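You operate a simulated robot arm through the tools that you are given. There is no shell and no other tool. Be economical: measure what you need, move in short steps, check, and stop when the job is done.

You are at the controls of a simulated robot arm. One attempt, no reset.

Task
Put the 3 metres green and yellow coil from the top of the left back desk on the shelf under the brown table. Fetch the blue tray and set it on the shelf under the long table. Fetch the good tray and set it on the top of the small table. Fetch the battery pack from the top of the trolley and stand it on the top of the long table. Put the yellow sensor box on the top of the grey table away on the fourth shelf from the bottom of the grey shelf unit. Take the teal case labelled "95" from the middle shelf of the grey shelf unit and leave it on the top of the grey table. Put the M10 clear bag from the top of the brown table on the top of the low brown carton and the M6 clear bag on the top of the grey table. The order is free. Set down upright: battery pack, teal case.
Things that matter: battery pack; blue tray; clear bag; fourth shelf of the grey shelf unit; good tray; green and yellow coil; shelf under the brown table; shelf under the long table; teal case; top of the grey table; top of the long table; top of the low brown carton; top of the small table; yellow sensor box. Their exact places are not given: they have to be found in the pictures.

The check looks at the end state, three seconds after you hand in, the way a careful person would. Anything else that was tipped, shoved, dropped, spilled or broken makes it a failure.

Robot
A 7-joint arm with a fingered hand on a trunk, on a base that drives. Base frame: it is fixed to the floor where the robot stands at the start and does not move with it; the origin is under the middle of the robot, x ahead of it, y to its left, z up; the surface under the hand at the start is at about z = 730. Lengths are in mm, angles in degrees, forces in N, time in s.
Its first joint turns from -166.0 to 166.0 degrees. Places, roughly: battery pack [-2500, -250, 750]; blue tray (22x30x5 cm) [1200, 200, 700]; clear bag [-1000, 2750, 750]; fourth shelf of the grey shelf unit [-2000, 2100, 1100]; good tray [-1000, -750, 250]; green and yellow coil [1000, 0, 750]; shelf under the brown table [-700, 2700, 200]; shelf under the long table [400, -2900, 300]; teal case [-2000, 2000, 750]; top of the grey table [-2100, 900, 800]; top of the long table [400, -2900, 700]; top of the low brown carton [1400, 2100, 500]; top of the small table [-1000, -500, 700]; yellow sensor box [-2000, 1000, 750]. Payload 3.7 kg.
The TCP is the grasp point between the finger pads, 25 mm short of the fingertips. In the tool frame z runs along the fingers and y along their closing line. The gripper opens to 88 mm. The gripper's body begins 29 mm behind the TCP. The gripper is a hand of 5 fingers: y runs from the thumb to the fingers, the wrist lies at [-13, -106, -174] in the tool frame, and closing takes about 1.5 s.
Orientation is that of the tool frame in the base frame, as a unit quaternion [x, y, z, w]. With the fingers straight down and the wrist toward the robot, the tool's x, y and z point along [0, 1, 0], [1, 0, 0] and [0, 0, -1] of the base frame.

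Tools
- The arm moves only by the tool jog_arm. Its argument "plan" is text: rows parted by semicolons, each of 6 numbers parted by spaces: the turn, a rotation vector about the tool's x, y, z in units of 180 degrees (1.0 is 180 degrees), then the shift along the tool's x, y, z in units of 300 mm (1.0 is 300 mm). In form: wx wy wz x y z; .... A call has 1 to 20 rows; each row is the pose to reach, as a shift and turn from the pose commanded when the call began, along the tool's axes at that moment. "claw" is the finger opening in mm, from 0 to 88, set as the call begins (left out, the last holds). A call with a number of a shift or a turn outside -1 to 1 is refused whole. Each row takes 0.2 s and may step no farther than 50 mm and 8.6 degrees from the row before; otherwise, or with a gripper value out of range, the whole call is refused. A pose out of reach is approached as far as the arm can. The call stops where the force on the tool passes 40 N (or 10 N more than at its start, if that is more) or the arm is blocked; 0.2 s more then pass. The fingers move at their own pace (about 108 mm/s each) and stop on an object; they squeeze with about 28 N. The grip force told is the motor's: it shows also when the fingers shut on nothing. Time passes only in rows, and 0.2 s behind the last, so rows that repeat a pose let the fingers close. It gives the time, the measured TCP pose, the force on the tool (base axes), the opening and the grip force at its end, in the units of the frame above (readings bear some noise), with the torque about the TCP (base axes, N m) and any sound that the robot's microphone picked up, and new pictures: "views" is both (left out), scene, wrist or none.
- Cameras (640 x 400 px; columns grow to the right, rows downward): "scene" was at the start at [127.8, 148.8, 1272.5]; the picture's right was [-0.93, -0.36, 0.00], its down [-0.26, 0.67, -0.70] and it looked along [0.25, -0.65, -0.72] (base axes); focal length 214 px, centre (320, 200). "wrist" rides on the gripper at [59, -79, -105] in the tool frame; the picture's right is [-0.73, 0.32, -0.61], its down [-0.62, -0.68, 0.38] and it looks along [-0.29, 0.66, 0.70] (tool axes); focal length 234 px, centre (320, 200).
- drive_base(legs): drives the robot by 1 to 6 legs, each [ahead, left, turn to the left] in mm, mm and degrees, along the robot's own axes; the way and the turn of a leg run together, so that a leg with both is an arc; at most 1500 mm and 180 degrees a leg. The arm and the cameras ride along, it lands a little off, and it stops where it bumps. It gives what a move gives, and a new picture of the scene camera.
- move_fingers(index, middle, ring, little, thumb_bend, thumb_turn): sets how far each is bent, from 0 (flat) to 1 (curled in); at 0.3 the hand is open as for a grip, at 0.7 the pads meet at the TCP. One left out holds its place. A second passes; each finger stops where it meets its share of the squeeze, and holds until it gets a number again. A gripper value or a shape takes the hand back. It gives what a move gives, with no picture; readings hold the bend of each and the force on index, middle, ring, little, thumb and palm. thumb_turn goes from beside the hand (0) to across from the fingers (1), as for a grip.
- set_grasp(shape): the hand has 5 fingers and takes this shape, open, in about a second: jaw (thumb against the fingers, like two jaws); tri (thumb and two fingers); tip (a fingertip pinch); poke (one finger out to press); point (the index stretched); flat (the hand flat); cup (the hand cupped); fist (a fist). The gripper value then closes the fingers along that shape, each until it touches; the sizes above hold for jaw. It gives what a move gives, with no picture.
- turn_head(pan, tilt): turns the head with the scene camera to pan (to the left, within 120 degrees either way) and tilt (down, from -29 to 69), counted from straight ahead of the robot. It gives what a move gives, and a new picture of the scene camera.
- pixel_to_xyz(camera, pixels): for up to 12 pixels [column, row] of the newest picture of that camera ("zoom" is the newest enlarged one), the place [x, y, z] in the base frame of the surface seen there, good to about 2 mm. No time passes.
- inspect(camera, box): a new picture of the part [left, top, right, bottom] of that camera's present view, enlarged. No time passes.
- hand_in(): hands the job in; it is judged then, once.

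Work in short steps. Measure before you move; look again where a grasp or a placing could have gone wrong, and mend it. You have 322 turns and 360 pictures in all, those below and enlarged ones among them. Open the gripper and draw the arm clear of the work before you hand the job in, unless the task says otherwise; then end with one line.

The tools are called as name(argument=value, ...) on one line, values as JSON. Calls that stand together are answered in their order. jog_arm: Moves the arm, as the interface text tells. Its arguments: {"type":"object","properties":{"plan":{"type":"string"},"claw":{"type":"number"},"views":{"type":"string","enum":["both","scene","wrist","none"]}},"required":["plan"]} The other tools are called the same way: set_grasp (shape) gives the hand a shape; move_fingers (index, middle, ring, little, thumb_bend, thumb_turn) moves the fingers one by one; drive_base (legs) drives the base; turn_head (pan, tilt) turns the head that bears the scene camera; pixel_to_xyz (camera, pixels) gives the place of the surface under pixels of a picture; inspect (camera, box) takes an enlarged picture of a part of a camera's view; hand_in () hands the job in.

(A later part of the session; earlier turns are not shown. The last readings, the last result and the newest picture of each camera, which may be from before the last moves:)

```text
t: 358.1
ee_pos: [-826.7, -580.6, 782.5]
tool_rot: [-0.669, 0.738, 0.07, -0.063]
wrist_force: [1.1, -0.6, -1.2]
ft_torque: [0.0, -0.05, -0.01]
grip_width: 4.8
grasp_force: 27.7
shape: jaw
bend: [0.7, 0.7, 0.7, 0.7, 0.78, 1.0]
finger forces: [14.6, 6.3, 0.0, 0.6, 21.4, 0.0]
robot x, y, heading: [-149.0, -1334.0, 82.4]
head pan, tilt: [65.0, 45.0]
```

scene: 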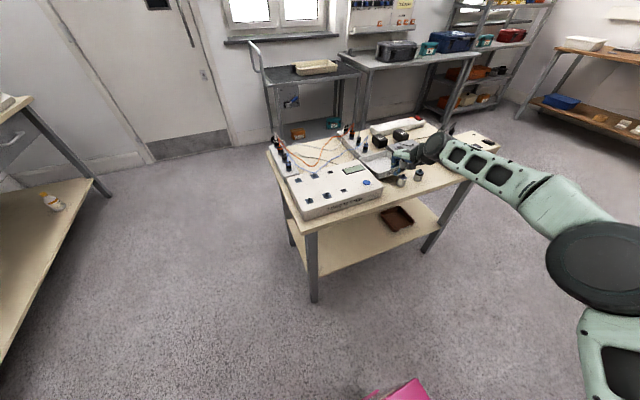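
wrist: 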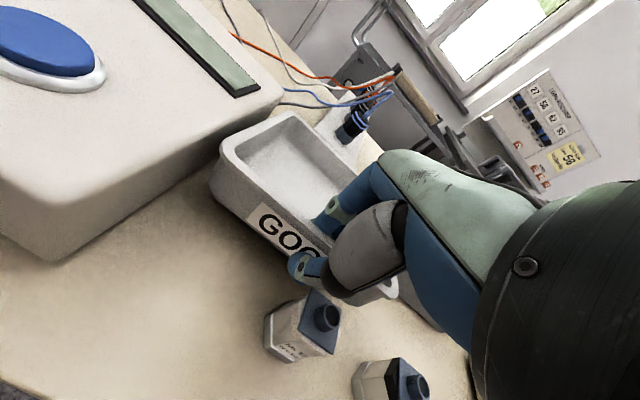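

jog_arm(plan="0 0 0 0 -0.002 0.01; 0 0 0 0 -0.004 0.02; 0 0 0 0 -0.004 0.02", views="wrist")

inspect(camera="wrist", box=[210, 220, 400, 360])

```text
t: 358.9
ee_pos: [-826.7, -581.0, 777.0]
tool_rot: [-0.67, 0.737, 0.069, -0.063]
wrist_force: [0.1, 0.2, -0.6]
ft_torque: [-0.01, -0.01, 0.02]
grip_width: 4.8
grasp_force: 28.3
shape: jaw
bend: [0.7, 0.7, 0.7, 0.7, 0.78, 1.0]
finger forces: [14.3, 6.6, 0.0, 0.3, 21.2, 0.0]
robot x, y, heading: [-142.5, -1338.6, 82.4]
head pan, tilt: [65.0, 45.0]
```

wrist: 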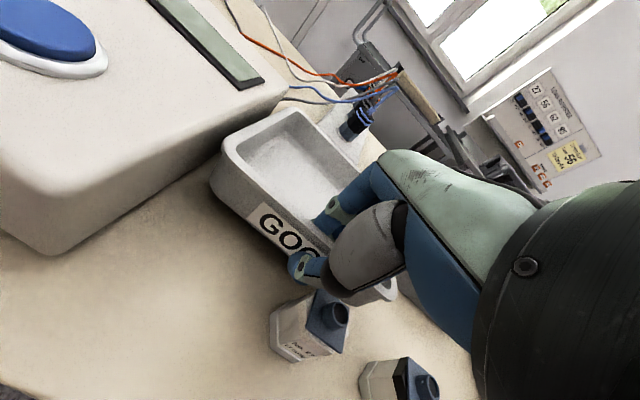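

```text
2.86 times, centred on (305, 290) of wrist
```

zoom: 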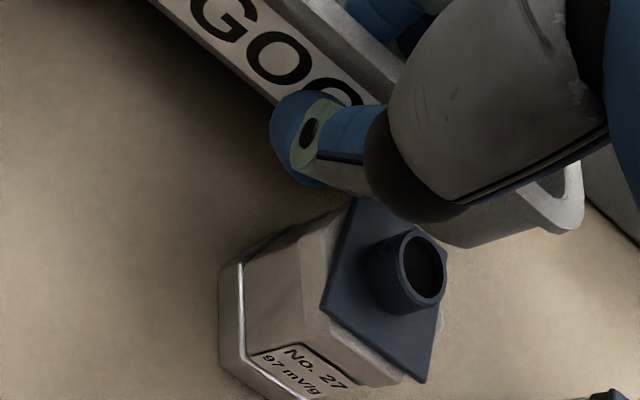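

Far edge touching; near edge ~10 mm up, palm just above the knob. Open only the fingers (thumb stays).

move_fingers(index=0.5, middle=0.5, ring=0.5, little=0.5)

inspect(camera="wrist", box=[190, 100, 430, 360])

```text
t: 359.9
ee_pos: [-826.0, -580.3, 776.1]
tool_rot: [-0.669, 0.737, 0.071, -0.064]
wrist_force: [14.1, 0.5, -2.1]
ft_torque: [-0.01, -0.2, 0.0]
grip_width: 15.7
grasp_force: 7.5
shape: fingers
bend: [0.5, 0.5, 0.5, 0.5, 0.84, 1.0]
finger forces: [0.1, 0.1, 0.0, 0.1, 14.5, 0.0]
robot x, y, heading: [-144.2, -1337.9, 82.5]
head pan, tilt: [65.0, 45.0]
```

```text
1.54 times, centred on (310, 230) of wrist
```

zoom: 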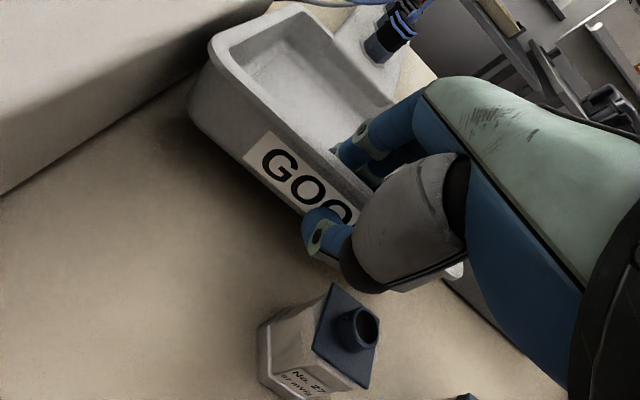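

The thumb now pushes the wall at 14 N; ease it off at once.

move_fingers(thumb_bend=0.76)

inspect(camera="scene", box=[330, 110, 450, 200])

```text
t: 360.9
ee_pos: [-826.2, -581.5, 776.5]
tool_rot: [-0.669, 0.737, 0.069, -0.063]
wrist_force: [5.6, -2.9, -0.3]
ft_torque: [-0.03, -0.09, 0.02]
grip_width: 18.5
grasp_force: 2.9
shape: fingers
bend: [0.5, 0.5, 0.5, 0.5, 0.72, 1.0]
finger forces: [0.1, 0.1, 0.0, 0.0, 5.8, 0.0]
robot x, y, heading: [-144.8, -1333.7, 82.4]
head pan, tilt: [65.0, 45.0]
```

```text
4.44 times, centred on (390, 155) of scene
```

zoom: 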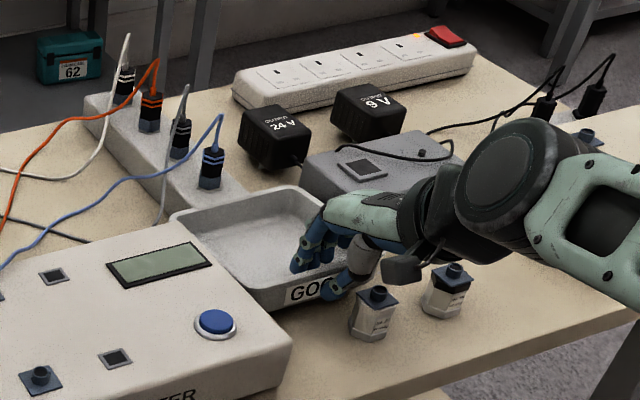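

move_fingers(thumb_bend=0.69)

inspect(camera="wrist", box=[190, 100, 430, 360])

```text
t: 361.9
ee_pos: [-825.8, -579.9, 777.1]
tool_rot: [-0.669, 0.737, 0.069, -0.064]
wrist_force: [2.2, -0.6, -0.3]
ft_torque: [-0.04, -0.01, 0.01]
grip_width: 24.3
grasp_force: 0.7
shape: fingers
bend: [0.5, 0.5, 0.5, 0.5, 0.66, 1.0]
finger forces: [0.0, 0.0, 0.0, 0.0, 1.8, 0.0]
robot x, y, heading: [-148.0, -1338.8, 82.6]
head pan, tilt: [65.0, 45.0]
```

```text
1.54 times, centred on (310, 230) of wrist
```

zoom: 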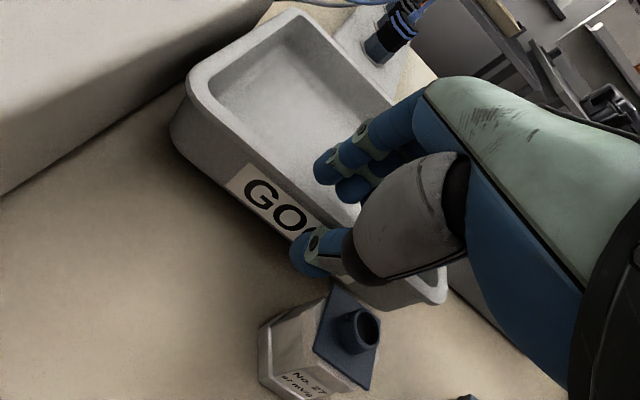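

Contact almost gone. Lift straight up 90 mm.

jog_arm(plan="0 0 0 0 0.006 -0.03; 0 0 0 0 0.012 -0.06; 0 0 0 0 0.022 -0.12; 0 0 0 0 0.04 -0.2; 0 0 0 0 0.06 -0.3; 0 0 0 0 0.06 -0.3", views="wrist")

inspect(camera="scene", box=[320, 100, 450, 200])

```text
t: 363.3
ee_pos: [-827.2, -580.2, 869.6]
tool_rot: [-0.67, 0.737, 0.07, -0.063]
wrist_force: [0.3, 0.0, 0.0]
ft_torque: [-0.02, -0.01, -0.02]
grip_width: 20.8
grasp_force: 0.1
shape: fingers
bend: [0.5, 0.5, 0.5, 0.5, 0.69, 1.0]
finger forces: [0.1, 0.0, 0.0, 0.0, 0.1, 0.0]
robot x, y, heading: [-144.9, -1339.1, 82.6]
head pan, tilt: [65.0, 45.0]
```

wrist: 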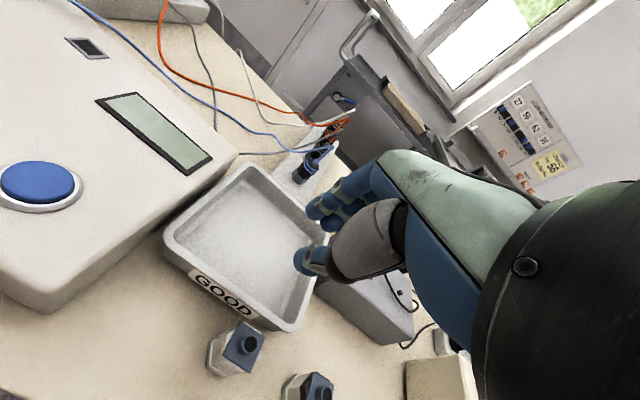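

```text
4.00 times, centred on (385, 150) of scene
```

zoom: 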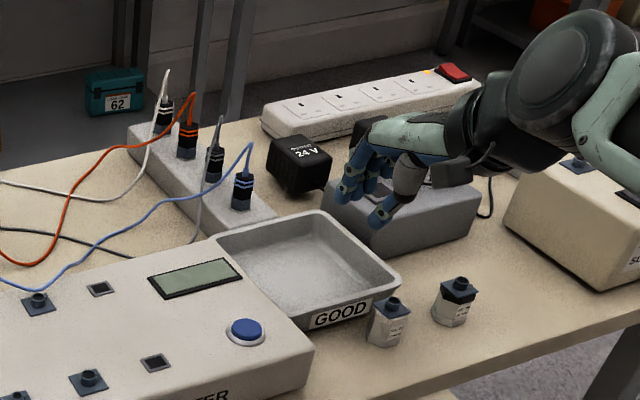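

Tray is down. Verify neighbours have not shifted and the tray is flat.

pixel_to_xyz(camera="zoom", pixels=[[272, 225], [240, 235], [325, 212], [398, 275], [222, 235], [300, 330], [375, 255], [390, 330], [310, 355], [318, 270], [245, 205]])

turn_head(pan=88, tilt=68.8)

inspect(camera="scene", box=[450, 40, 570, 130])

```text
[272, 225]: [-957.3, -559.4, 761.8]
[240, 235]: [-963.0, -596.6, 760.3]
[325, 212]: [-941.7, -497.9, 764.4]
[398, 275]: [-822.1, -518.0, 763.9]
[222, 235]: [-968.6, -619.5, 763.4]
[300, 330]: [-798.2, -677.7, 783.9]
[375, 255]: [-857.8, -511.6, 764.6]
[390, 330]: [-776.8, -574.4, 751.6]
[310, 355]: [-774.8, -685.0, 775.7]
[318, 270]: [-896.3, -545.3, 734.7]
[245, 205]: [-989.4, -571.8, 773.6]
```

```text
t: 364.2
ee_pos: [-826.3, -580.6, 868.6]
tool_rot: [-0.669, 0.737, 0.07, -0.064]
wrist_force: [0.3, 0.6, -0.2]
ft_torque: [0.0, -0.01, 0.01]
grip_width: 21.5
grasp_force: 0.1
shape: fingers
bend: [0.5, 0.5, 0.5, 0.5, 0.69, 1.0]
finger forces: [0.1, 0.0, 0.2, 0.0, 0.0, 0.1]
robot x, y, heading: [-146.1, -1338.9, 82.2]
head pan, tilt: [88.0, 68.8]
```

scene: 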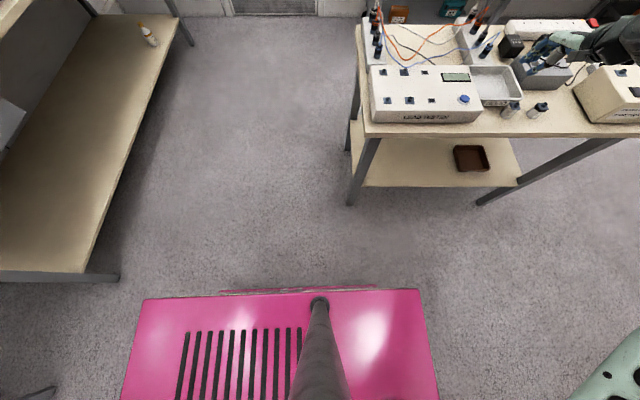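

```text
4.44 times, centred on (510, 85) of scene
```

zoom: 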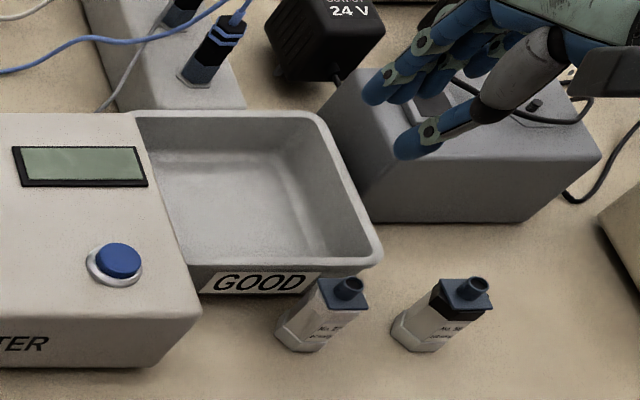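

All neighbours are unmoved and the GOOD tray lies flat on the small table. Withdraw: up, back and pitch to vertical.

jog_arm(plan="0 0 0 0 0.028 -0.147; 0 0 0 0 0.056 -0.295; 0 0 0 0 0.084 -0.44; 0 0 0 0 0.112 -0.59; 0.03 0 0 -0.02 0.0 -0.6; 0.06 0 0 -0.04 -0.12 -0.62; 0.06 0 0 -0.06 -0.25 -0.65; 0.06 0 0 -0.08 -0.38 -0.68; 0.06 0 0 -0.1 -0.51 -0.7; 0.06 0 0 -0.12 -0.64 -0.72; 0.06 0 0 -0.12 -0.77 -0.75; 0.06 0 0 -0.12 -0.77 -0.75", claw=88, views="none")

```text
t: 366.8
ee_pos: [-554.8, -570.9, 1047.1]
tool_rot: [-0.673, 0.74, 0.0, 0.0]
wrist_force: [0.6, 0.3, 0.2]
ft_torque: [0.01, -0.01, -0.01]
grip_width: 88.0
grasp_force: 0.0
shape: jaw
bend: [0.3, 0.3, 0.3, 0.3, 0.3, 0.98]
finger forces: [0.0, 0.0, 0.1, 0.1, 0.0, 0.0]
out of reach, approached as far as the arm can: row 3, 4, 5, 6
robot x, y, heading: [-148.4, -1334.5, 82.9]
head pan, tilt: [88.0, 68.8]
```

jog_arm(plan="0 0 0.035 -0.03 -0.12 -0.03; 0 0 0.07 -0.05 -0.24 -0.06; 0 0 0.105 -0.07 -0.36 -0.09; 0 0 0.14 -0.08 -0.48 -0.12; 0 0 0.175 -0.09 -0.6 -0.15; 0 0 0.21 -0.1 -0.73 -0.17; 0 0 0.25 -0.1 -0.86 -0.17; 0 0 0.25 -0.1 -0.86 -0.17", views="none")

```text
t: 368.6
ee_pos: [-293.9, -566.4, 1097.8]
tool_rot: [-0.337, 0.942, 0.0, 0.001]
wrist_force: [0.4, 1.2, 0.6]
ft_torque: [0.01, 0.03, 0.01]
grip_width: 88.0
grasp_force: 0.0
shape: jaw
bend: [0.3, 0.3, 0.3, 0.3, 0.3, 0.98]
finger forces: [0.0, 0.1, 0.0, 0.0, 0.1, 0.0]
robot x, y, heading: [-149.2, -1337.7, 82.5]
head pan, tilt: [88.0, 68.8]
```

jog_arm(plan="0 0 0.035 -0.1 -0.07 0; 0 0 0.07 -0.2 -0.14 0; 0 0 0.105 -0.3 -0.21 0; 0 0 0.14 -0.41 -0.28 0; 0 0 0.175 -0.52 -0.35 0; 0 0 0.21 -0.62 -0.41 0; 0 0 0.25 -0.71 -0.47 0; 0 0 0.26 -0.71 -0.47 0", views="none")

drive_base(legs=[[1450, 0, 0], [130, 0, 0], [0, 0, -82.5]])

turn_head(pan=0, tilt=45)

```text
t: 370.4
ee_pos: [-40.5, -538.5, 1096.3]
tool_rot: [0.065, 0.998, 0.0, 0.0]
wrist_force: [-0.2, 0.2, 0.3]
ft_torque: [0.0, -0.03, 0.01]
grip_width: 87.6
grasp_force: 0.0
shape: jaw
bend: [0.3, 0.3, 0.3, 0.3, 0.3, 0.98]
finger forces: [0.0, 0.0, 0.0, 0.0, 0.0, 0.0]
robot x, y, heading: [-143.9, -1334.4, 82.4]
head pan, tilt: [88.0, 68.8]
```

```text
t: 382.0
ee_pos: [864.7, 226.9, 1096.6]
tool_rot: [0.707, 0.707, 0.0, 0.0]
wrist_force: [-0.6, -0.3, 0.1]
ft_torque: [0.04, -0.05, 0.0]
grip_width: 87.9
grasp_force: 0.1
shape: jaw
bend: [0.3, 0.3, 0.3, 0.3, 0.3, 0.98]
finger forces: [0.0, 0.1, 0.0, 0.0, 0.0, 0.0]
robot x, y, heading: [58.6, 228.4, -0.5]
head pan, tilt: [88.0, 68.8]
```

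scene: 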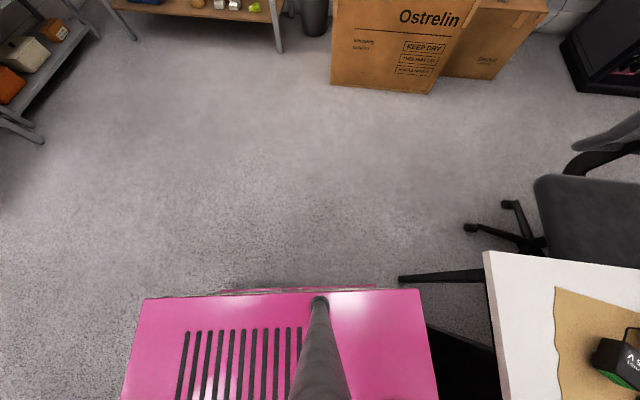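

```text
t: 383.6
ee_pos: [864.1, 226.7, 1096.6]
tool_rot: [0.707, 0.707, 0.0, 0.0]
wrist_force: [0.2, -0.5, 0.1]
ft_torque: [-0.01, 0.0, -0.02]
grip_width: 87.7
grasp_force: 0.1
shape: jaw
bend: [0.3, 0.3, 0.3, 0.3, 0.3, 0.98]
finger forces: [0.0, 0.1, 0.0, 0.1, 0.1, 0.0]
robot x, y, heading: [64.0, 227.0, -0.2]
head pan, tilt: [0.0, 45.0]
```

scene: 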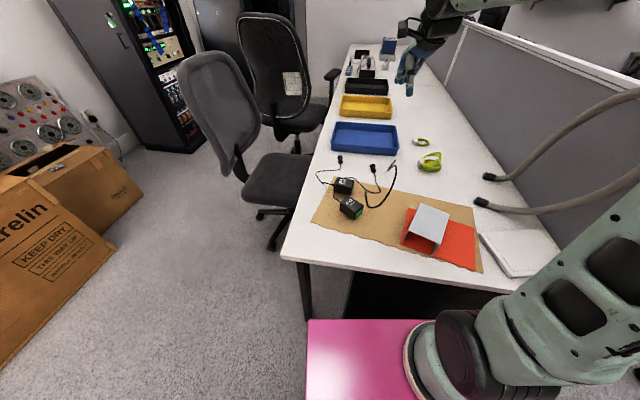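

Well positioned. Measure the blue tray.

inspect(camera="scene", box=[310, 100, 420, 220])

pixel_to_xyz(camera="scene", pixels=[[332, 145], [398, 148], [365, 146], [337, 123], [394, 125], [365, 123], [365, 138], [365, 153], [340, 160], [373, 168], [395, 165], [345, 185]])

```text
3.33 times, centred on (365, 160) of scene
```

zoom: 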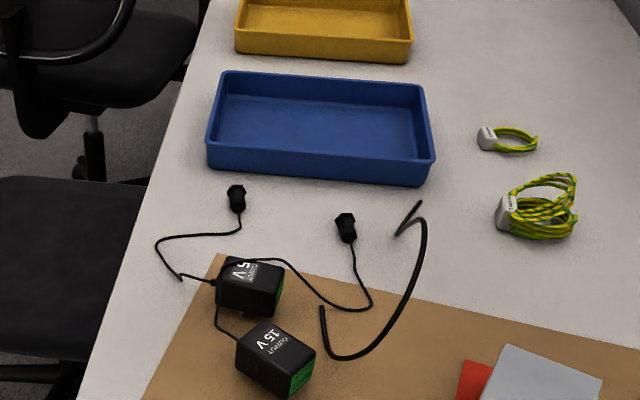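

```text
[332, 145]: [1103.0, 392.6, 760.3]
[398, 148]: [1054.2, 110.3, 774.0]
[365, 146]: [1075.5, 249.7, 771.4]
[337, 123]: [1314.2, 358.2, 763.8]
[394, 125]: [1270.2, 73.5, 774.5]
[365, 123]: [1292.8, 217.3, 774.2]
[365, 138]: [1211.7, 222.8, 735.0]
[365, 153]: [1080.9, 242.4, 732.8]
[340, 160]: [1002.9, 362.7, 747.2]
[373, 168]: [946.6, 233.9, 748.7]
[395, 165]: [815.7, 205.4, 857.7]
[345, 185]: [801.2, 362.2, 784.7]
```

pixel_to_xyz(camera="zoom", pixels=[[415, 206], [424, 225], [425, 250], [412, 290], [390, 330], [360, 354], [330, 345], [323, 315], [402, 228], [345, 225], [237, 195]])

drive_base(legs=[[0, 150, 0]])

```text
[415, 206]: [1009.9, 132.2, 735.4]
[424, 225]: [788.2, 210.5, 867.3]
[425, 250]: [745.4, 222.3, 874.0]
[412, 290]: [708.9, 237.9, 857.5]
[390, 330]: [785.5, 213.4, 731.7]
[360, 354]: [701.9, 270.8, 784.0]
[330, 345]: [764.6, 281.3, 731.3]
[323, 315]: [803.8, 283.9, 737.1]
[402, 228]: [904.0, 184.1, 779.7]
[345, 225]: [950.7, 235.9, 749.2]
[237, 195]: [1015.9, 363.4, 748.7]
```

```text
t: 385.0
ee_pos: [865.0, 377.4, 1096.7]
tool_rot: [0.707, 0.707, 0.0, 0.0]
wrist_force: [-0.3, 0.4, -0.8]
ft_torque: [0.0, -0.02, 0.01]
grip_width: 87.9
grasp_force: 0.1
shape: jaw
bend: [0.3, 0.3, 0.3, 0.3, 0.3, 0.98]
finger forces: [0.0, 0.1, 0.0, 0.0, 0.0, 0.0]
robot x, y, heading: [62.7, 379.2, -0.3]
head pan, tilt: [0.0, 45.0]
```

scene: 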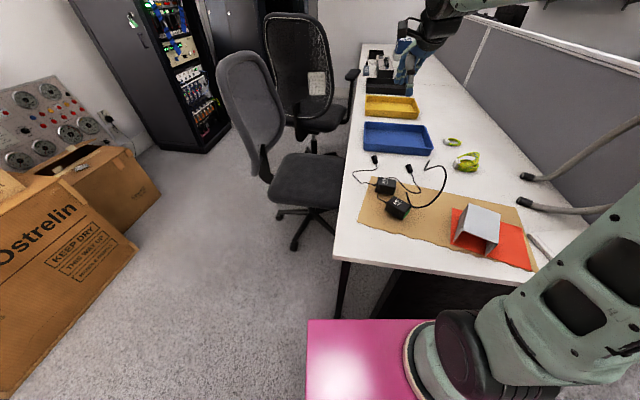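

The black wire arches up to z≈874 around (745,222). Shift 80 mm further left for more clearance.

drive_base(legs=[[0, 80, 0]])

jog_arm(plan="0 0 0.016 -0.1 0.1 0; 0 0 0.032 -0.2 0.2 0; 0 0 0.048 -0.3 0.3 0; 0 0 0.048 -0.4 0.4 0; 0 0 0.048 -0.5 0.5 0; 0 0 0.048 -0.6 0.58 0; 0 0 0.048 -0.68 0.6 0.05; 0 0 0.048 -0.68 0.6 0.2; 0 0 0.048 -0.68 0.6 0.35; 0 0 0.048 -0.68 0.6 0.5; 0 0 0.048 -0.68 0.6 0.6; 0 0 0.048 -0.68 0.6 0.6")

```text
t: 386.1
ee_pos: [865.3, 458.2, 1096.6]
tool_rot: [0.707, 0.707, 0.0, 0.0]
wrist_force: [0.2, 0.6, 0.2]
ft_torque: [0.02, 0.02, -0.02]
grip_width: 87.7
grasp_force: 0.1
shape: jaw
bend: [0.3, 0.3, 0.3, 0.3, 0.3, 0.98]
finger forces: [0.1, 0.0, 0.0, 0.0, 0.0, 0.0]
robot x, y, heading: [58.2, 459.5, 0.2]
head pan, tilt: [0.0, 45.0]
```

scene: 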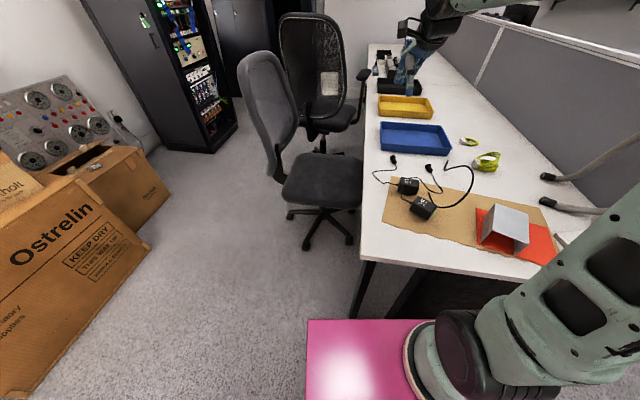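

```text
t: 388.7
ee_pos: [1045.0, 254.0, 916.9]
tool_rot: [0.758, 0.652, 0.001, -0.001]
wrist_force: [0.0, 0.5, 0.0]
ft_torque: [0.01, -0.02, -0.01]
grip_width: 87.4
grasp_force: 0.0
shape: jaw
bend: [0.3, 0.3, 0.3, 0.3, 0.3, 0.98]
finger forces: [0.0, 0.0, 0.0, 0.0, 0.0, 0.1]
robot x, y, heading: [62.8, 456.1, -0.3]
head pan, tilt: [0.0, 45.0]
```

scene: 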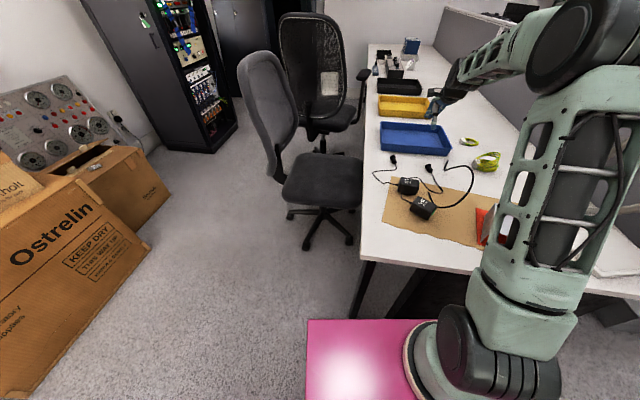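
wrist: 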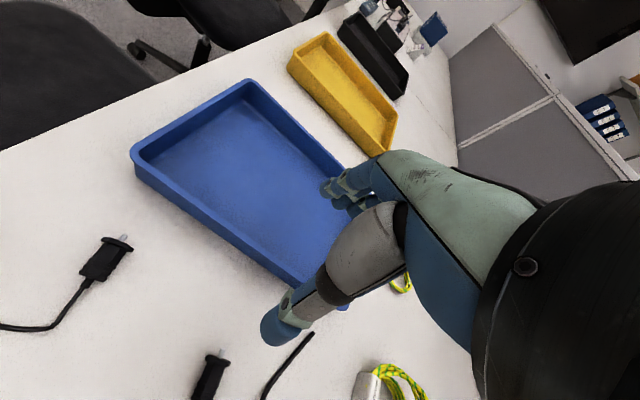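

pixel_to_xyz(camera="wrist", pixels=[[136, 160], [200, 212], [250, 250], [290, 278], [215, 215], [250, 82], [342, 160], [280, 205], [210, 385]])

inspect(camera="wrist", box=[120, 70, 360, 320])

```text
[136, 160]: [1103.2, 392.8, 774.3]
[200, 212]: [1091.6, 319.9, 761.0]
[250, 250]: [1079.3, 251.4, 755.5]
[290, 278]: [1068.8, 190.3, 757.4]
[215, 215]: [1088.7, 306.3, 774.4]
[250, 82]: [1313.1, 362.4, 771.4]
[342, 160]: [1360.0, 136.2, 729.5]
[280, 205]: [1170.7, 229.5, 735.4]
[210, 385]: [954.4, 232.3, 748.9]
```

```text
1.60 times, centred on (240, 195) of wrist
```

zoom: 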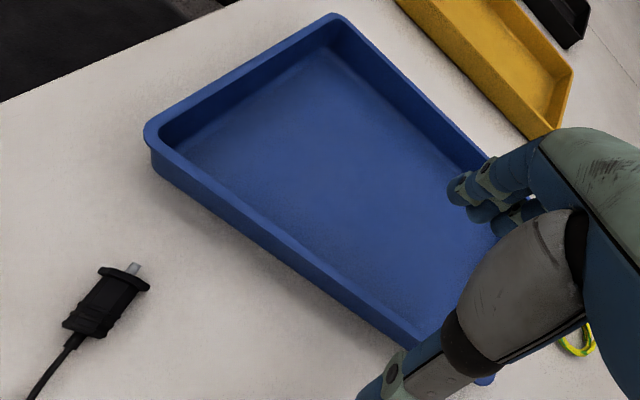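

Near wall centre ≈ (1079,251), rim z=774. Pitch 22° forward and lower to z≈785 straddling the wall.

jog_arm(plan="-0.041 0 0 0.003 0.035 0; -0.082 0 0 0.006 0.07 0; -0.122 0 0 0.008 0.103 0; -0.122 0 0 0.008 0.103 0.13; -0.122 0 0 0.008 0.103 0.26; -0.122 0 0 0.008 0.103 0.36; -0.122 0 0 0.008 0.103 0.44; -0.122 0 0 0.008 0.103 0.44")

```text
t: 390.5
ee_pos: [1076.6, 253.0, 783.3]
tool_rot: [0.744, 0.64, 0.124, 0.144]
wrist_force: [-1.1, 0.7, 0.1]
ft_torque: [0.01, -0.01, 0.04]
grip_width: 87.9
grasp_force: 0.1
shape: jaw
bend: [0.3, 0.3, 0.3, 0.3, 0.3, 0.98]
finger forces: [0.0, 0.0, 0.0, 0.0, 0.0, 0.0]
robot x, y, heading: [64.4, 461.2, -0.0]
head pan, tilt: [0.0, 45.0]
```

scene: 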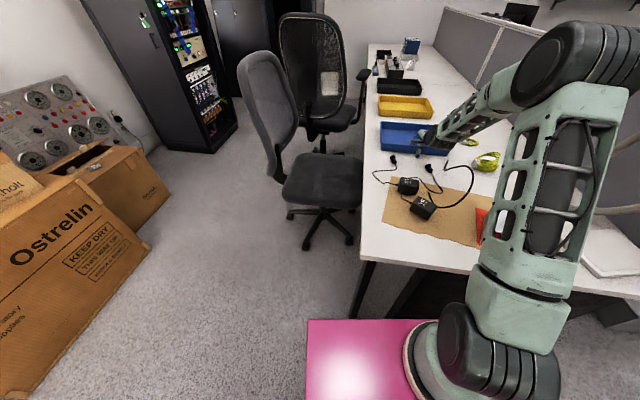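
wrist: 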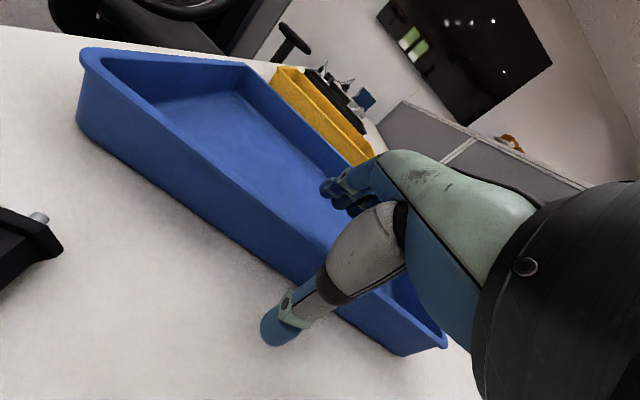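

jog_arm(plan="0 0 0 0 0 0; 0 0 0 0 0 0; 0 0 0 0 0 0; 0 0 0 0 0 0; 0 0 0 0 -0.009 0.023; 0 0 0 0 -0.018 0.045; 0 0 0 0 -0.018 0.045", claw=45, views="none")

jog_arm(plan="0 0 0 0 0 0; 0 0 0 0 0 0; 0 0 0 0 0 0; 0 0 0 0 0 0; 0 0 0 0 0 0; 0 0 0 0 0 0; 0 0 0 0 0 0", claw=0, views="wrist")

```text
t: 392.1
ee_pos: [1075.8, 252.8, 770.9]
tool_rot: [0.744, 0.64, 0.124, 0.145]
wrist_force: [-0.1, -0.1, 0.8]
ft_torque: [0.01, 0.02, 0.02]
grip_width: 45.5
grasp_force: 0.1
shape: jaw
bend: [0.74, 0.44, 0.4, 0.42, 0.69, 1.0]
finger forces: [0.0, 0.0, 0.0, 0.0, 0.1, 0.0]
robot x, y, heading: [62.4, 461.0, -0.2]
head pan, tilt: [0.0, 45.0]
```

```text
t: 393.7
ee_pos: [1077.1, 254.5, 771.2]
tool_rot: [0.744, 0.64, 0.123, 0.145]
wrist_force: [-0.7, 0.4, -0.5]
ft_torque: [0.03, 0.15, 0.14]
grip_width: 0.2
grasp_force: 27.8
shape: jaw
bend: [0.7, 0.7, 0.7, 0.68, 0.7, 1.0]
finger forces: [13.4, 6.5, 3.4, 1.9, 25.5, 0.0]
robot x, y, heading: [64.0, 458.9, -0.3]
head pan, tilt: [0.0, 45.0]
```

wrist: 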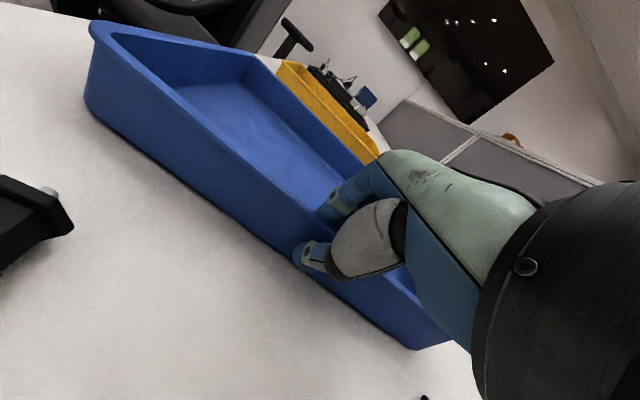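

Gripped on the wall. Lift 40 mm and check the tilt.

jog_arm(plan="0 0 0 0 0.0125 -0.031; 0 0 0 0 0.025 -0.062; 0 0 0 0 0.0375 -0.093; 0 0 0 0 0.05 -0.124; 0 0 0 0 0.05 -0.124")

pixel_to_xyz(camera="scene", pixels=[[382, 124], [447, 128], [415, 123], [380, 142], [395, 146]])

inspect(camera="scene", box=[360, 90, 500, 190])

```text
t: 394.9
ee_pos: [1075.2, 253.2, 810.9]
tool_rot: [0.744, 0.64, 0.124, 0.143]
wrist_force: [-0.3, -0.1, -4.4]
ft_torque: [0.14, 0.44, 0.0]
grip_width: 0.0
grasp_force: 27.6
shape: jaw
bend: [0.7, 0.7, 0.7, 0.7, 0.7, 1.0]
finger forces: [21.2, 5.8, 2.8, 1.1, 30.6, 0.1]
robot x, y, heading: [61.5, 462.8, 0.1]
head pan, tilt: [0.0, 45.0]
```

scene: 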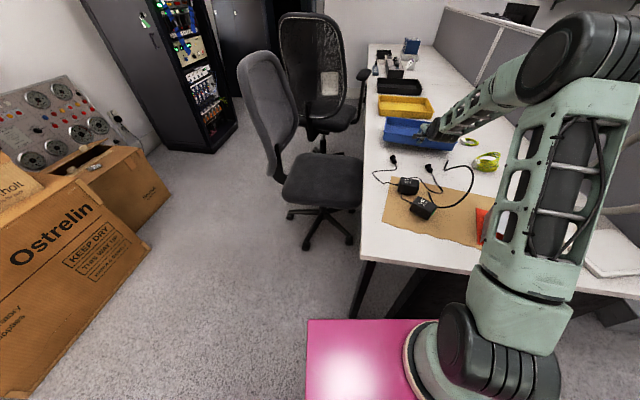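
wrist: 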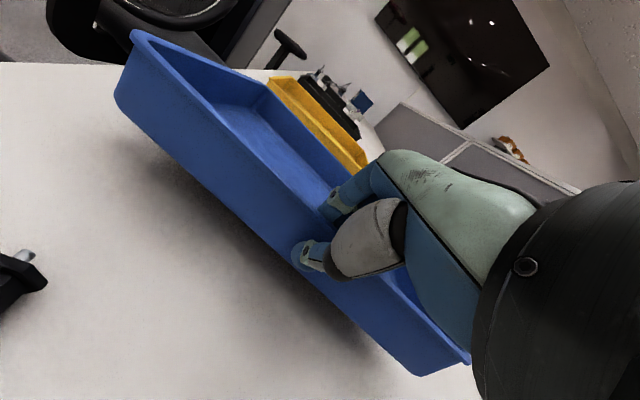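

```text
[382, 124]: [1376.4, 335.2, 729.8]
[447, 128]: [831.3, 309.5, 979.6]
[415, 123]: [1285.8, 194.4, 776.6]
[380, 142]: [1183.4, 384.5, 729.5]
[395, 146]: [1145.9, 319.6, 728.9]
```

```text
4.00 times, centred on (430, 140) of scene
```

zoom: 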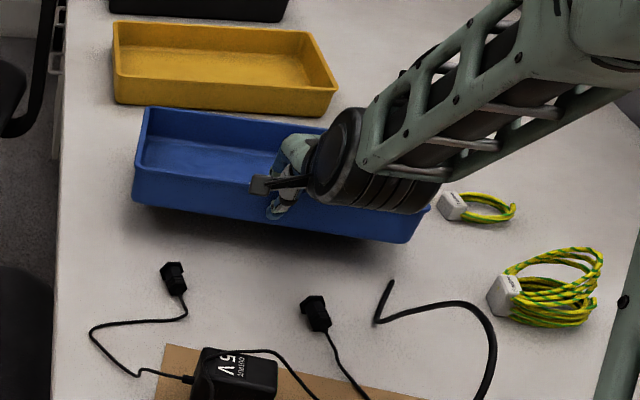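

The tray droops ~10° with the far edge still on the desk (mass ≈0.6 kg). Pitch the tool a further 20° while lifting slightly and see whether it holds level.

jog_arm(plan="-0.028 0 0 0 0.01 -0.02; -0.056 0 0 0 0.02 -0.04; -0.084 0 0 0 0.03 -0.06; -0.111 0 0 0 0.04 -0.08; -0.111 0 0 0 0.04 -0.08; -0.111 0 0 0 0.04 -0.08")

inspect(camera="scene", box=[360, 90, 500, 190])

```text
t: 396.3
ee_pos: [1078.4, 251.4, 837.4]
tool_rot: [0.708, 0.609, 0.234, 0.27]
wrist_force: [0.4, 0.9, -4.3]
ft_torque: [0.14, 0.48, -0.01]
grip_width: 0.0
grasp_force: 27.9
shape: jaw
bend: [0.7, 0.7, 0.7, 0.7, 0.71, 1.0]
finger forces: [21.9, 5.1, 2.6, 0.7, 31.3, 0.0]
robot x, y, heading: [60.9, 462.6, 0.1]
head pan, tilt: [0.0, 45.0]
```

scene: 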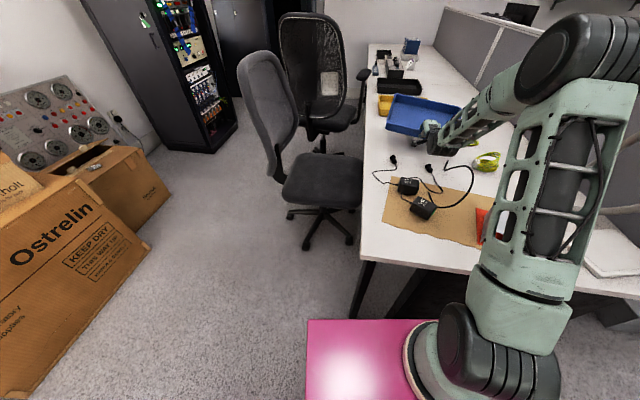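
wrist: 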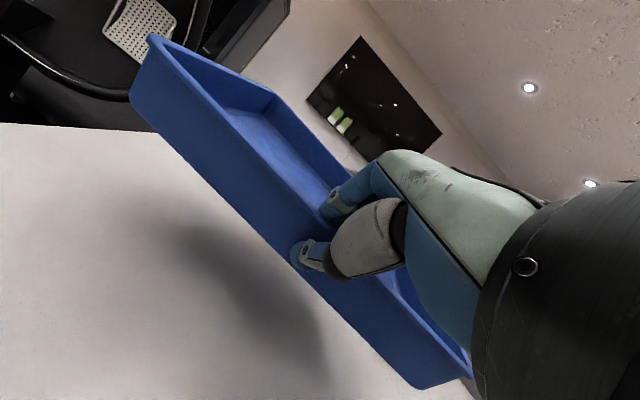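

```text
4.00 times, centred on (430, 140) of scene
```

zoom: 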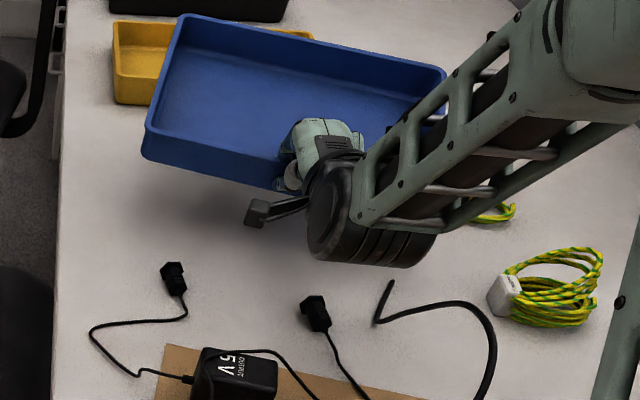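

It holds firmly and is now near level. Measure its tilt.

pixel_to_xyz(camera="zoom", pixels=[[152, 128], [184, 20], [438, 72], [300, 42], [165, 75], [220, 150], [260, 160], [340, 55]])

```text
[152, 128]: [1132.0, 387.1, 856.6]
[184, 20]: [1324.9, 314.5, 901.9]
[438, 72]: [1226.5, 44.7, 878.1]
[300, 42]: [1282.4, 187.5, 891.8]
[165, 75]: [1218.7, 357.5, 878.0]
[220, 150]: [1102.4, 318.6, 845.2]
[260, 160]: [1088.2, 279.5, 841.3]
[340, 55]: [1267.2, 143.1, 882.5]
```

Tray: yaw −20°, tilted 12° up, 5° roll. Level it and raise it.

jog_arm(plan="0.02 -0.0075 -0.0045 0 0.03 -0.06; 0.041 -0.015 -0.009 0 0.06 -0.12; 0.061 -0.0229 -0.0137 0 0.1 -0.2; 0.061 -0.0229 -0.0137 0 0.16 -0.32; 0.061 -0.0229 -0.0137 0 0.22 -0.44; 0.061 -0.0229 -0.0137 0 0.28 -0.56; 0.061 -0.0229 -0.0137 0 0.34 -0.66; 0.061 -0.0229 -0.0137 0 0.4 -0.76; 0.061 -0.0229 -0.0137 0 0.4 -0.76")

```text
t: 398.3
ee_pos: [1016.9, 261.4, 1086.6]
tool_rot: [0.725, 0.634, 0.143, 0.228]
wrist_force: [0.8, 0.9, -3.8]
ft_torque: [0.16, 0.39, 0.0]
grip_width: 0.0
grasp_force: 27.9
shape: jaw
bend: [0.7, 0.7, 0.7, 0.7, 0.71, 1.0]
finger forces: [20.7, 5.4, 2.6, 0.9, 29.8, 0.0]
robot x, y, heading: [60.6, 461.5, 0.1]
head pan, tilt: [0.0, 45.0]
```

scene: 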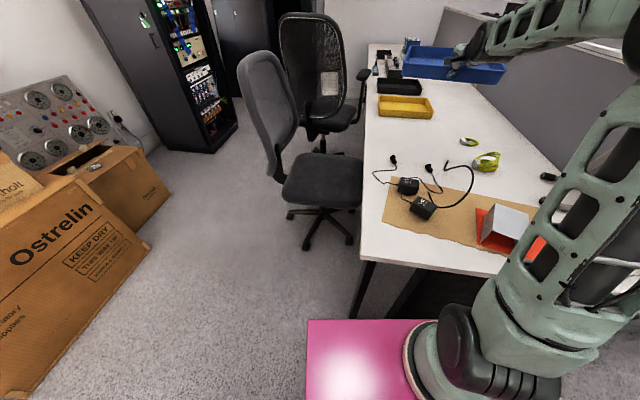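
wrist: 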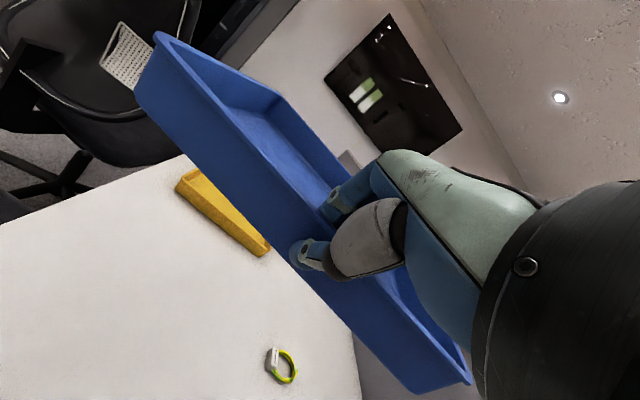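

jog_arm(plan="0 0 0 0.07 -0.08 -0.085; 0 0 0 0.14 -0.16 -0.17; 0 0 0 0.21 -0.24 -0.255; 0 0 0 0.28 -0.33 -0.345; 0 0 0 0.35 -0.41 -0.43; 0 0 0 0.42 -0.49 -0.515; 0 0 0 0.47 -0.57 -0.6; 0 0 0 0.515 -0.632 -0.663; 0 0 0 0.515 -0.632 -0.663")

```text
t: 400.3
ee_pos: [778.6, 460.9, 1146.6]
tool_rot: [0.725, 0.633, 0.143, 0.229]
wrist_force: [-0.1, 0.2, 1.1]
ft_torque: [-0.01, 0.02, -0.03]
grip_width: 0.0
grasp_force: 28.4
shape: jaw
bend: [0.71, 0.71, 0.7, 0.7, 0.85, 0.94]
finger forces: [0.0, 0.0, 0.1, 0.1, 0.0, 0.0]
robot x, y, heading: [63.9, 465.4, -0.2]
head pan, tilt: [0.0, 45.0]
```

scene: 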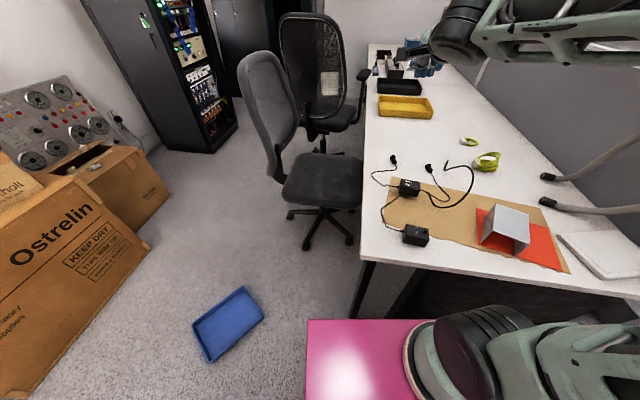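
wrist: 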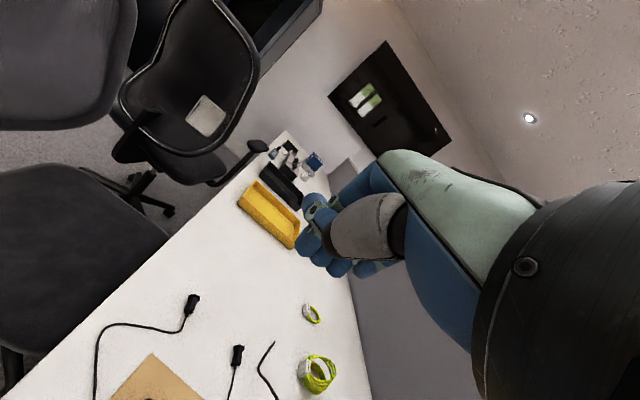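

The tray slipped and fell to the floor, hitting an adapter. Look closely at what changed on the desk.

inspect(camera="scene", box=[350, 140, 500, 260])

inspect(camera="scene", box=[160, 260, 310, 380])

pixel_to_xyz(camera="scene", pixels=[[409, 187], [416, 234], [193, 327], [242, 289], [262, 320], [209, 361], [228, 322], [394, 160], [429, 167], [363, 262]])

```text
3.33 times, centred on (425, 200) of scene
```

zoom: 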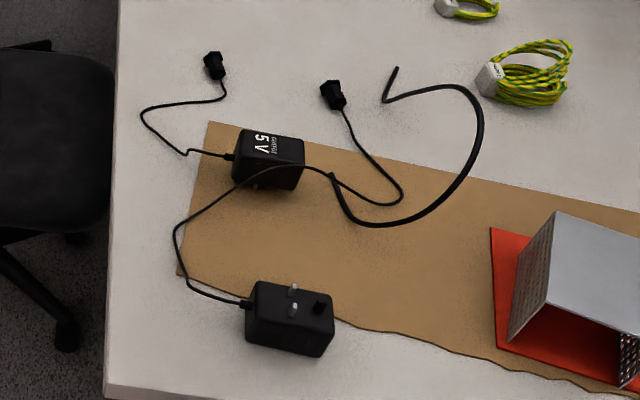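

```text
3.33 times, centred on (235, 320) of scene
```

zoom: 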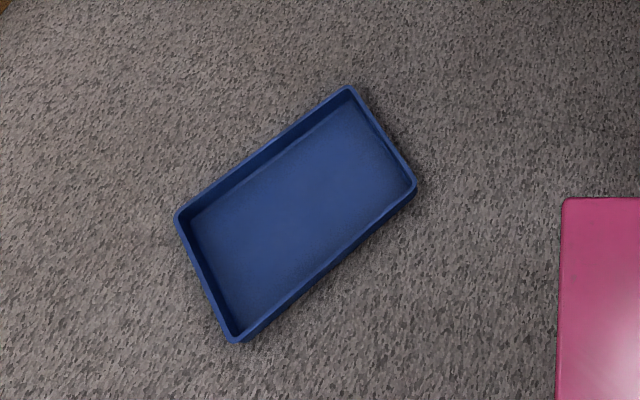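

```text
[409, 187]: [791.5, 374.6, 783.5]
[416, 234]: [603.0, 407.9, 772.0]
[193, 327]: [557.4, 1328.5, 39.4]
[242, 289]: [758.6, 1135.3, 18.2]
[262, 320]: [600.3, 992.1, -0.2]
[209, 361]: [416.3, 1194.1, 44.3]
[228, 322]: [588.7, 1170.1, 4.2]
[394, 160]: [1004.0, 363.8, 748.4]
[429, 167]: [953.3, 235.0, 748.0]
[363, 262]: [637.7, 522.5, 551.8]
```

The 15 V adapter was flipped and pushed to (603,408); the 5 V one is unmoved. I'll restore the adapter first. Open and straighten the hand, back off 450 mm for reach.

jog_arm(plan="0.034 0.008 -0.008 0 0 0; 0.068 0.0155 -0.0166 0 0 0; 0.1014 0.0232 -0.0248 0 0 0; 0.135 0.031 -0.033 0 0 0; 0.169 0.0387 -0.0414 0 0 0; 0.169 0.0387 -0.0414 0 0 0", claw=88, views="none")

drive_base(legs=[[-440, 0, 0]])

```text
t: 401.7
ee_pos: [780.1, 460.8, 1146.3]
tool_rot: [0.708, 0.706, 0.0, 0.0]
wrist_force: [-0.3, 0.3, 0.6]
ft_torque: [-0.01, -0.01, -0.02]
grip_width: 87.7
grasp_force: 0.0
shape: jaw
bend: [0.3, 0.3, 0.3, 0.3, 0.3, 0.98]
finger forces: [0.1, 0.1, 0.0, 0.0, 0.0, 0.1]
robot x, y, heading: [61.6, 458.8, 0.0]
head pan, tilt: [0.0, 45.0]
```

```text
t: 404.3
ee_pos: [342.6, 461.4, 1146.3]
tool_rot: [0.708, 0.706, -0.001, 0.003]
wrist_force: [-0.4, -0.1, 1.4]
ft_torque: [0.02, -0.03, 0.02]
grip_width: 88.0
grasp_force: 0.1
shape: jaw
bend: [0.3, 0.3, 0.3, 0.3, 0.3, 0.98]
finger forces: [0.1, 0.1, 0.1, 0.0, 0.0, 0.0]
robot x, y, heading: [-375.2, 461.2, -0.4]
head pan, tilt: [0.0, 45.0]
```

scene: 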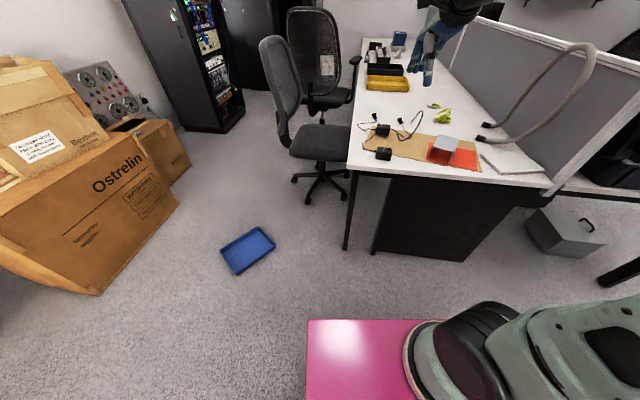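

jog_arm(plan="0 0 0 -0.03 0.13 0; 0 0 0 -0.06 0.27 0; 0 0 0 -0.09 0.41 0; 0 0 0 -0.12 0.55 0; 0 0 0 -0.15 0.69 0; 0 0 0 -0.17 0.82 0.03; 0 0 0 -0.17 0.85 0.18; 0 0 0 -0.17 0.85 0.33; 0 0 0 -0.17 0.85 0.48; 0 0 0 -0.17 0.85 0.63; 0 0 0 -0.17 0.85 0.72; 0 0 0 -0.17 0.85 0.72", views="none")

inspect(camera="wrist", box=[120, 100, 420, 380])

inspect(camera="scene", box=[345, 95, 435, 175])

```text
t: 406.9
ee_pos: [597.5, 409.7, 930.5]
tool_rot: [0.708, 0.706, 0.0, 0.001]
wrist_force: [-0.7, -0.6, -0.4]
ft_torque: [0.0, -0.02, 0.01]
grip_width: 87.6
grasp_force: 0.0
shape: jaw
bend: [0.3, 0.3, 0.3, 0.3, 0.3, 0.98]
finger forces: [0.0, 0.0, 0.1, 0.0, 0.0, 0.0]
robot x, y, heading: [-378.3, 458.8, -0.2]
head pan, tilt: [0.0, 45.0]
```

```text
1.43 times, centred on (270, 240) of wrist
```

zoom: 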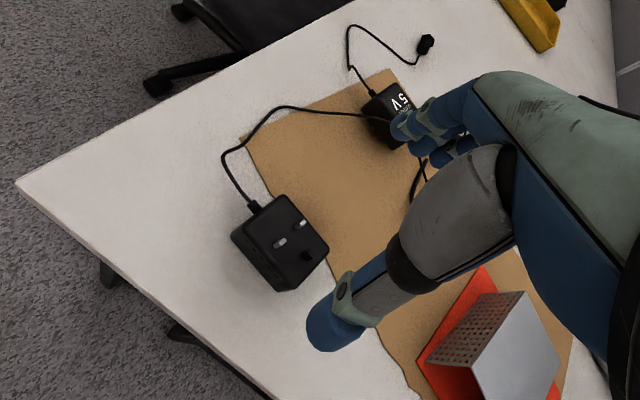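

```text
5.00 times, centred on (390, 135) of scene
```

zoom: 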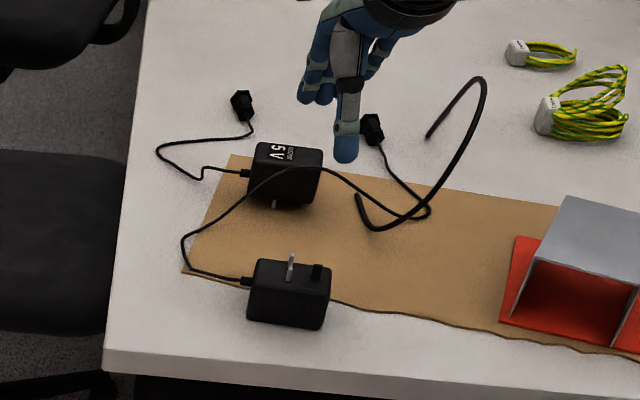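

Plan: two successive 90° forward pitches restore the adapter (label up, cable left); its original place was about (708,349), long axis at 227°. First measure the adapter from the wrist view.

pixel_to_xyz(camera="wrist", pixels=[[245, 239], [210, 263], [273, 274], [240, 298], [242, 268], [226, 286], [225, 247], [262, 252], [258, 288]])

```text
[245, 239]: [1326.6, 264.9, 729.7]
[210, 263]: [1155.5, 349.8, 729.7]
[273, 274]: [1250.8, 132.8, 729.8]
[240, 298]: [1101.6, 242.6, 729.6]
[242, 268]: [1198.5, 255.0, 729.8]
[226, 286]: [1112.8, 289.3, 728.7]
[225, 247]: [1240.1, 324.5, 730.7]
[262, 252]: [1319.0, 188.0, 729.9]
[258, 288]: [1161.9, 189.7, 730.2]
```

pixel_to_xyz(camera="zoom", pixels=[[256, 261], [329, 267], [249, 290], [323, 298], [288, 283], [250, 315], [322, 326], [291, 262], [317, 270], [130, 340], [300, 372]])

```text
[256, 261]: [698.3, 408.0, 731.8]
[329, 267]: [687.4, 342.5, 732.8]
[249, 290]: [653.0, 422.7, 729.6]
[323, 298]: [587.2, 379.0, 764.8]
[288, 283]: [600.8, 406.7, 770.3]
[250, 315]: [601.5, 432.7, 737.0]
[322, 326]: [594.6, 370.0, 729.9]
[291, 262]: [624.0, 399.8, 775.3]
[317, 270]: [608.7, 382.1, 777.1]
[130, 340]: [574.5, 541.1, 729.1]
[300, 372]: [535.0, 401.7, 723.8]
```

jog_arm(plan="0 0 0.04 -0.012 0.028 0.1; 0 0 0.08 -0.012 0.028 0.22; 0 0 0.08 -0.012 0.028 0.34; 0 0 0.08 -0.012 0.028 0.44; 0 0 0.08 -0.012 0.028 0.52; 0 0 0.08 -0.012 0.028 0.57; 0 0 0.08 -0.012 0.028 0.57", views="wrist")

```text
t: 408.5
ee_pos: [607.1, 405.4, 759.0]
tool_rot: [0.791, 0.612, 0.0, 0.0]
wrist_force: [1.3, -0.1, 1.0]
ft_torque: [-0.02, -0.02, 0.01]
grip_width: 87.7
grasp_force: 0.0
shape: jaw
bend: [0.3, 0.3, 0.3, 0.3, 0.3, 0.98]
finger forces: [1.5, 0.1, 0.1, 0.0, 0.0, 0.1]
robot x, y, heading: [-373.4, 458.9, -0.3]
head pan, tilt: [0.0, 45.0]
```

wrist: 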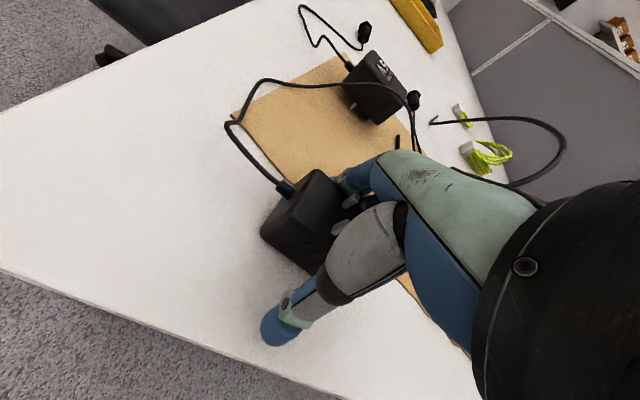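

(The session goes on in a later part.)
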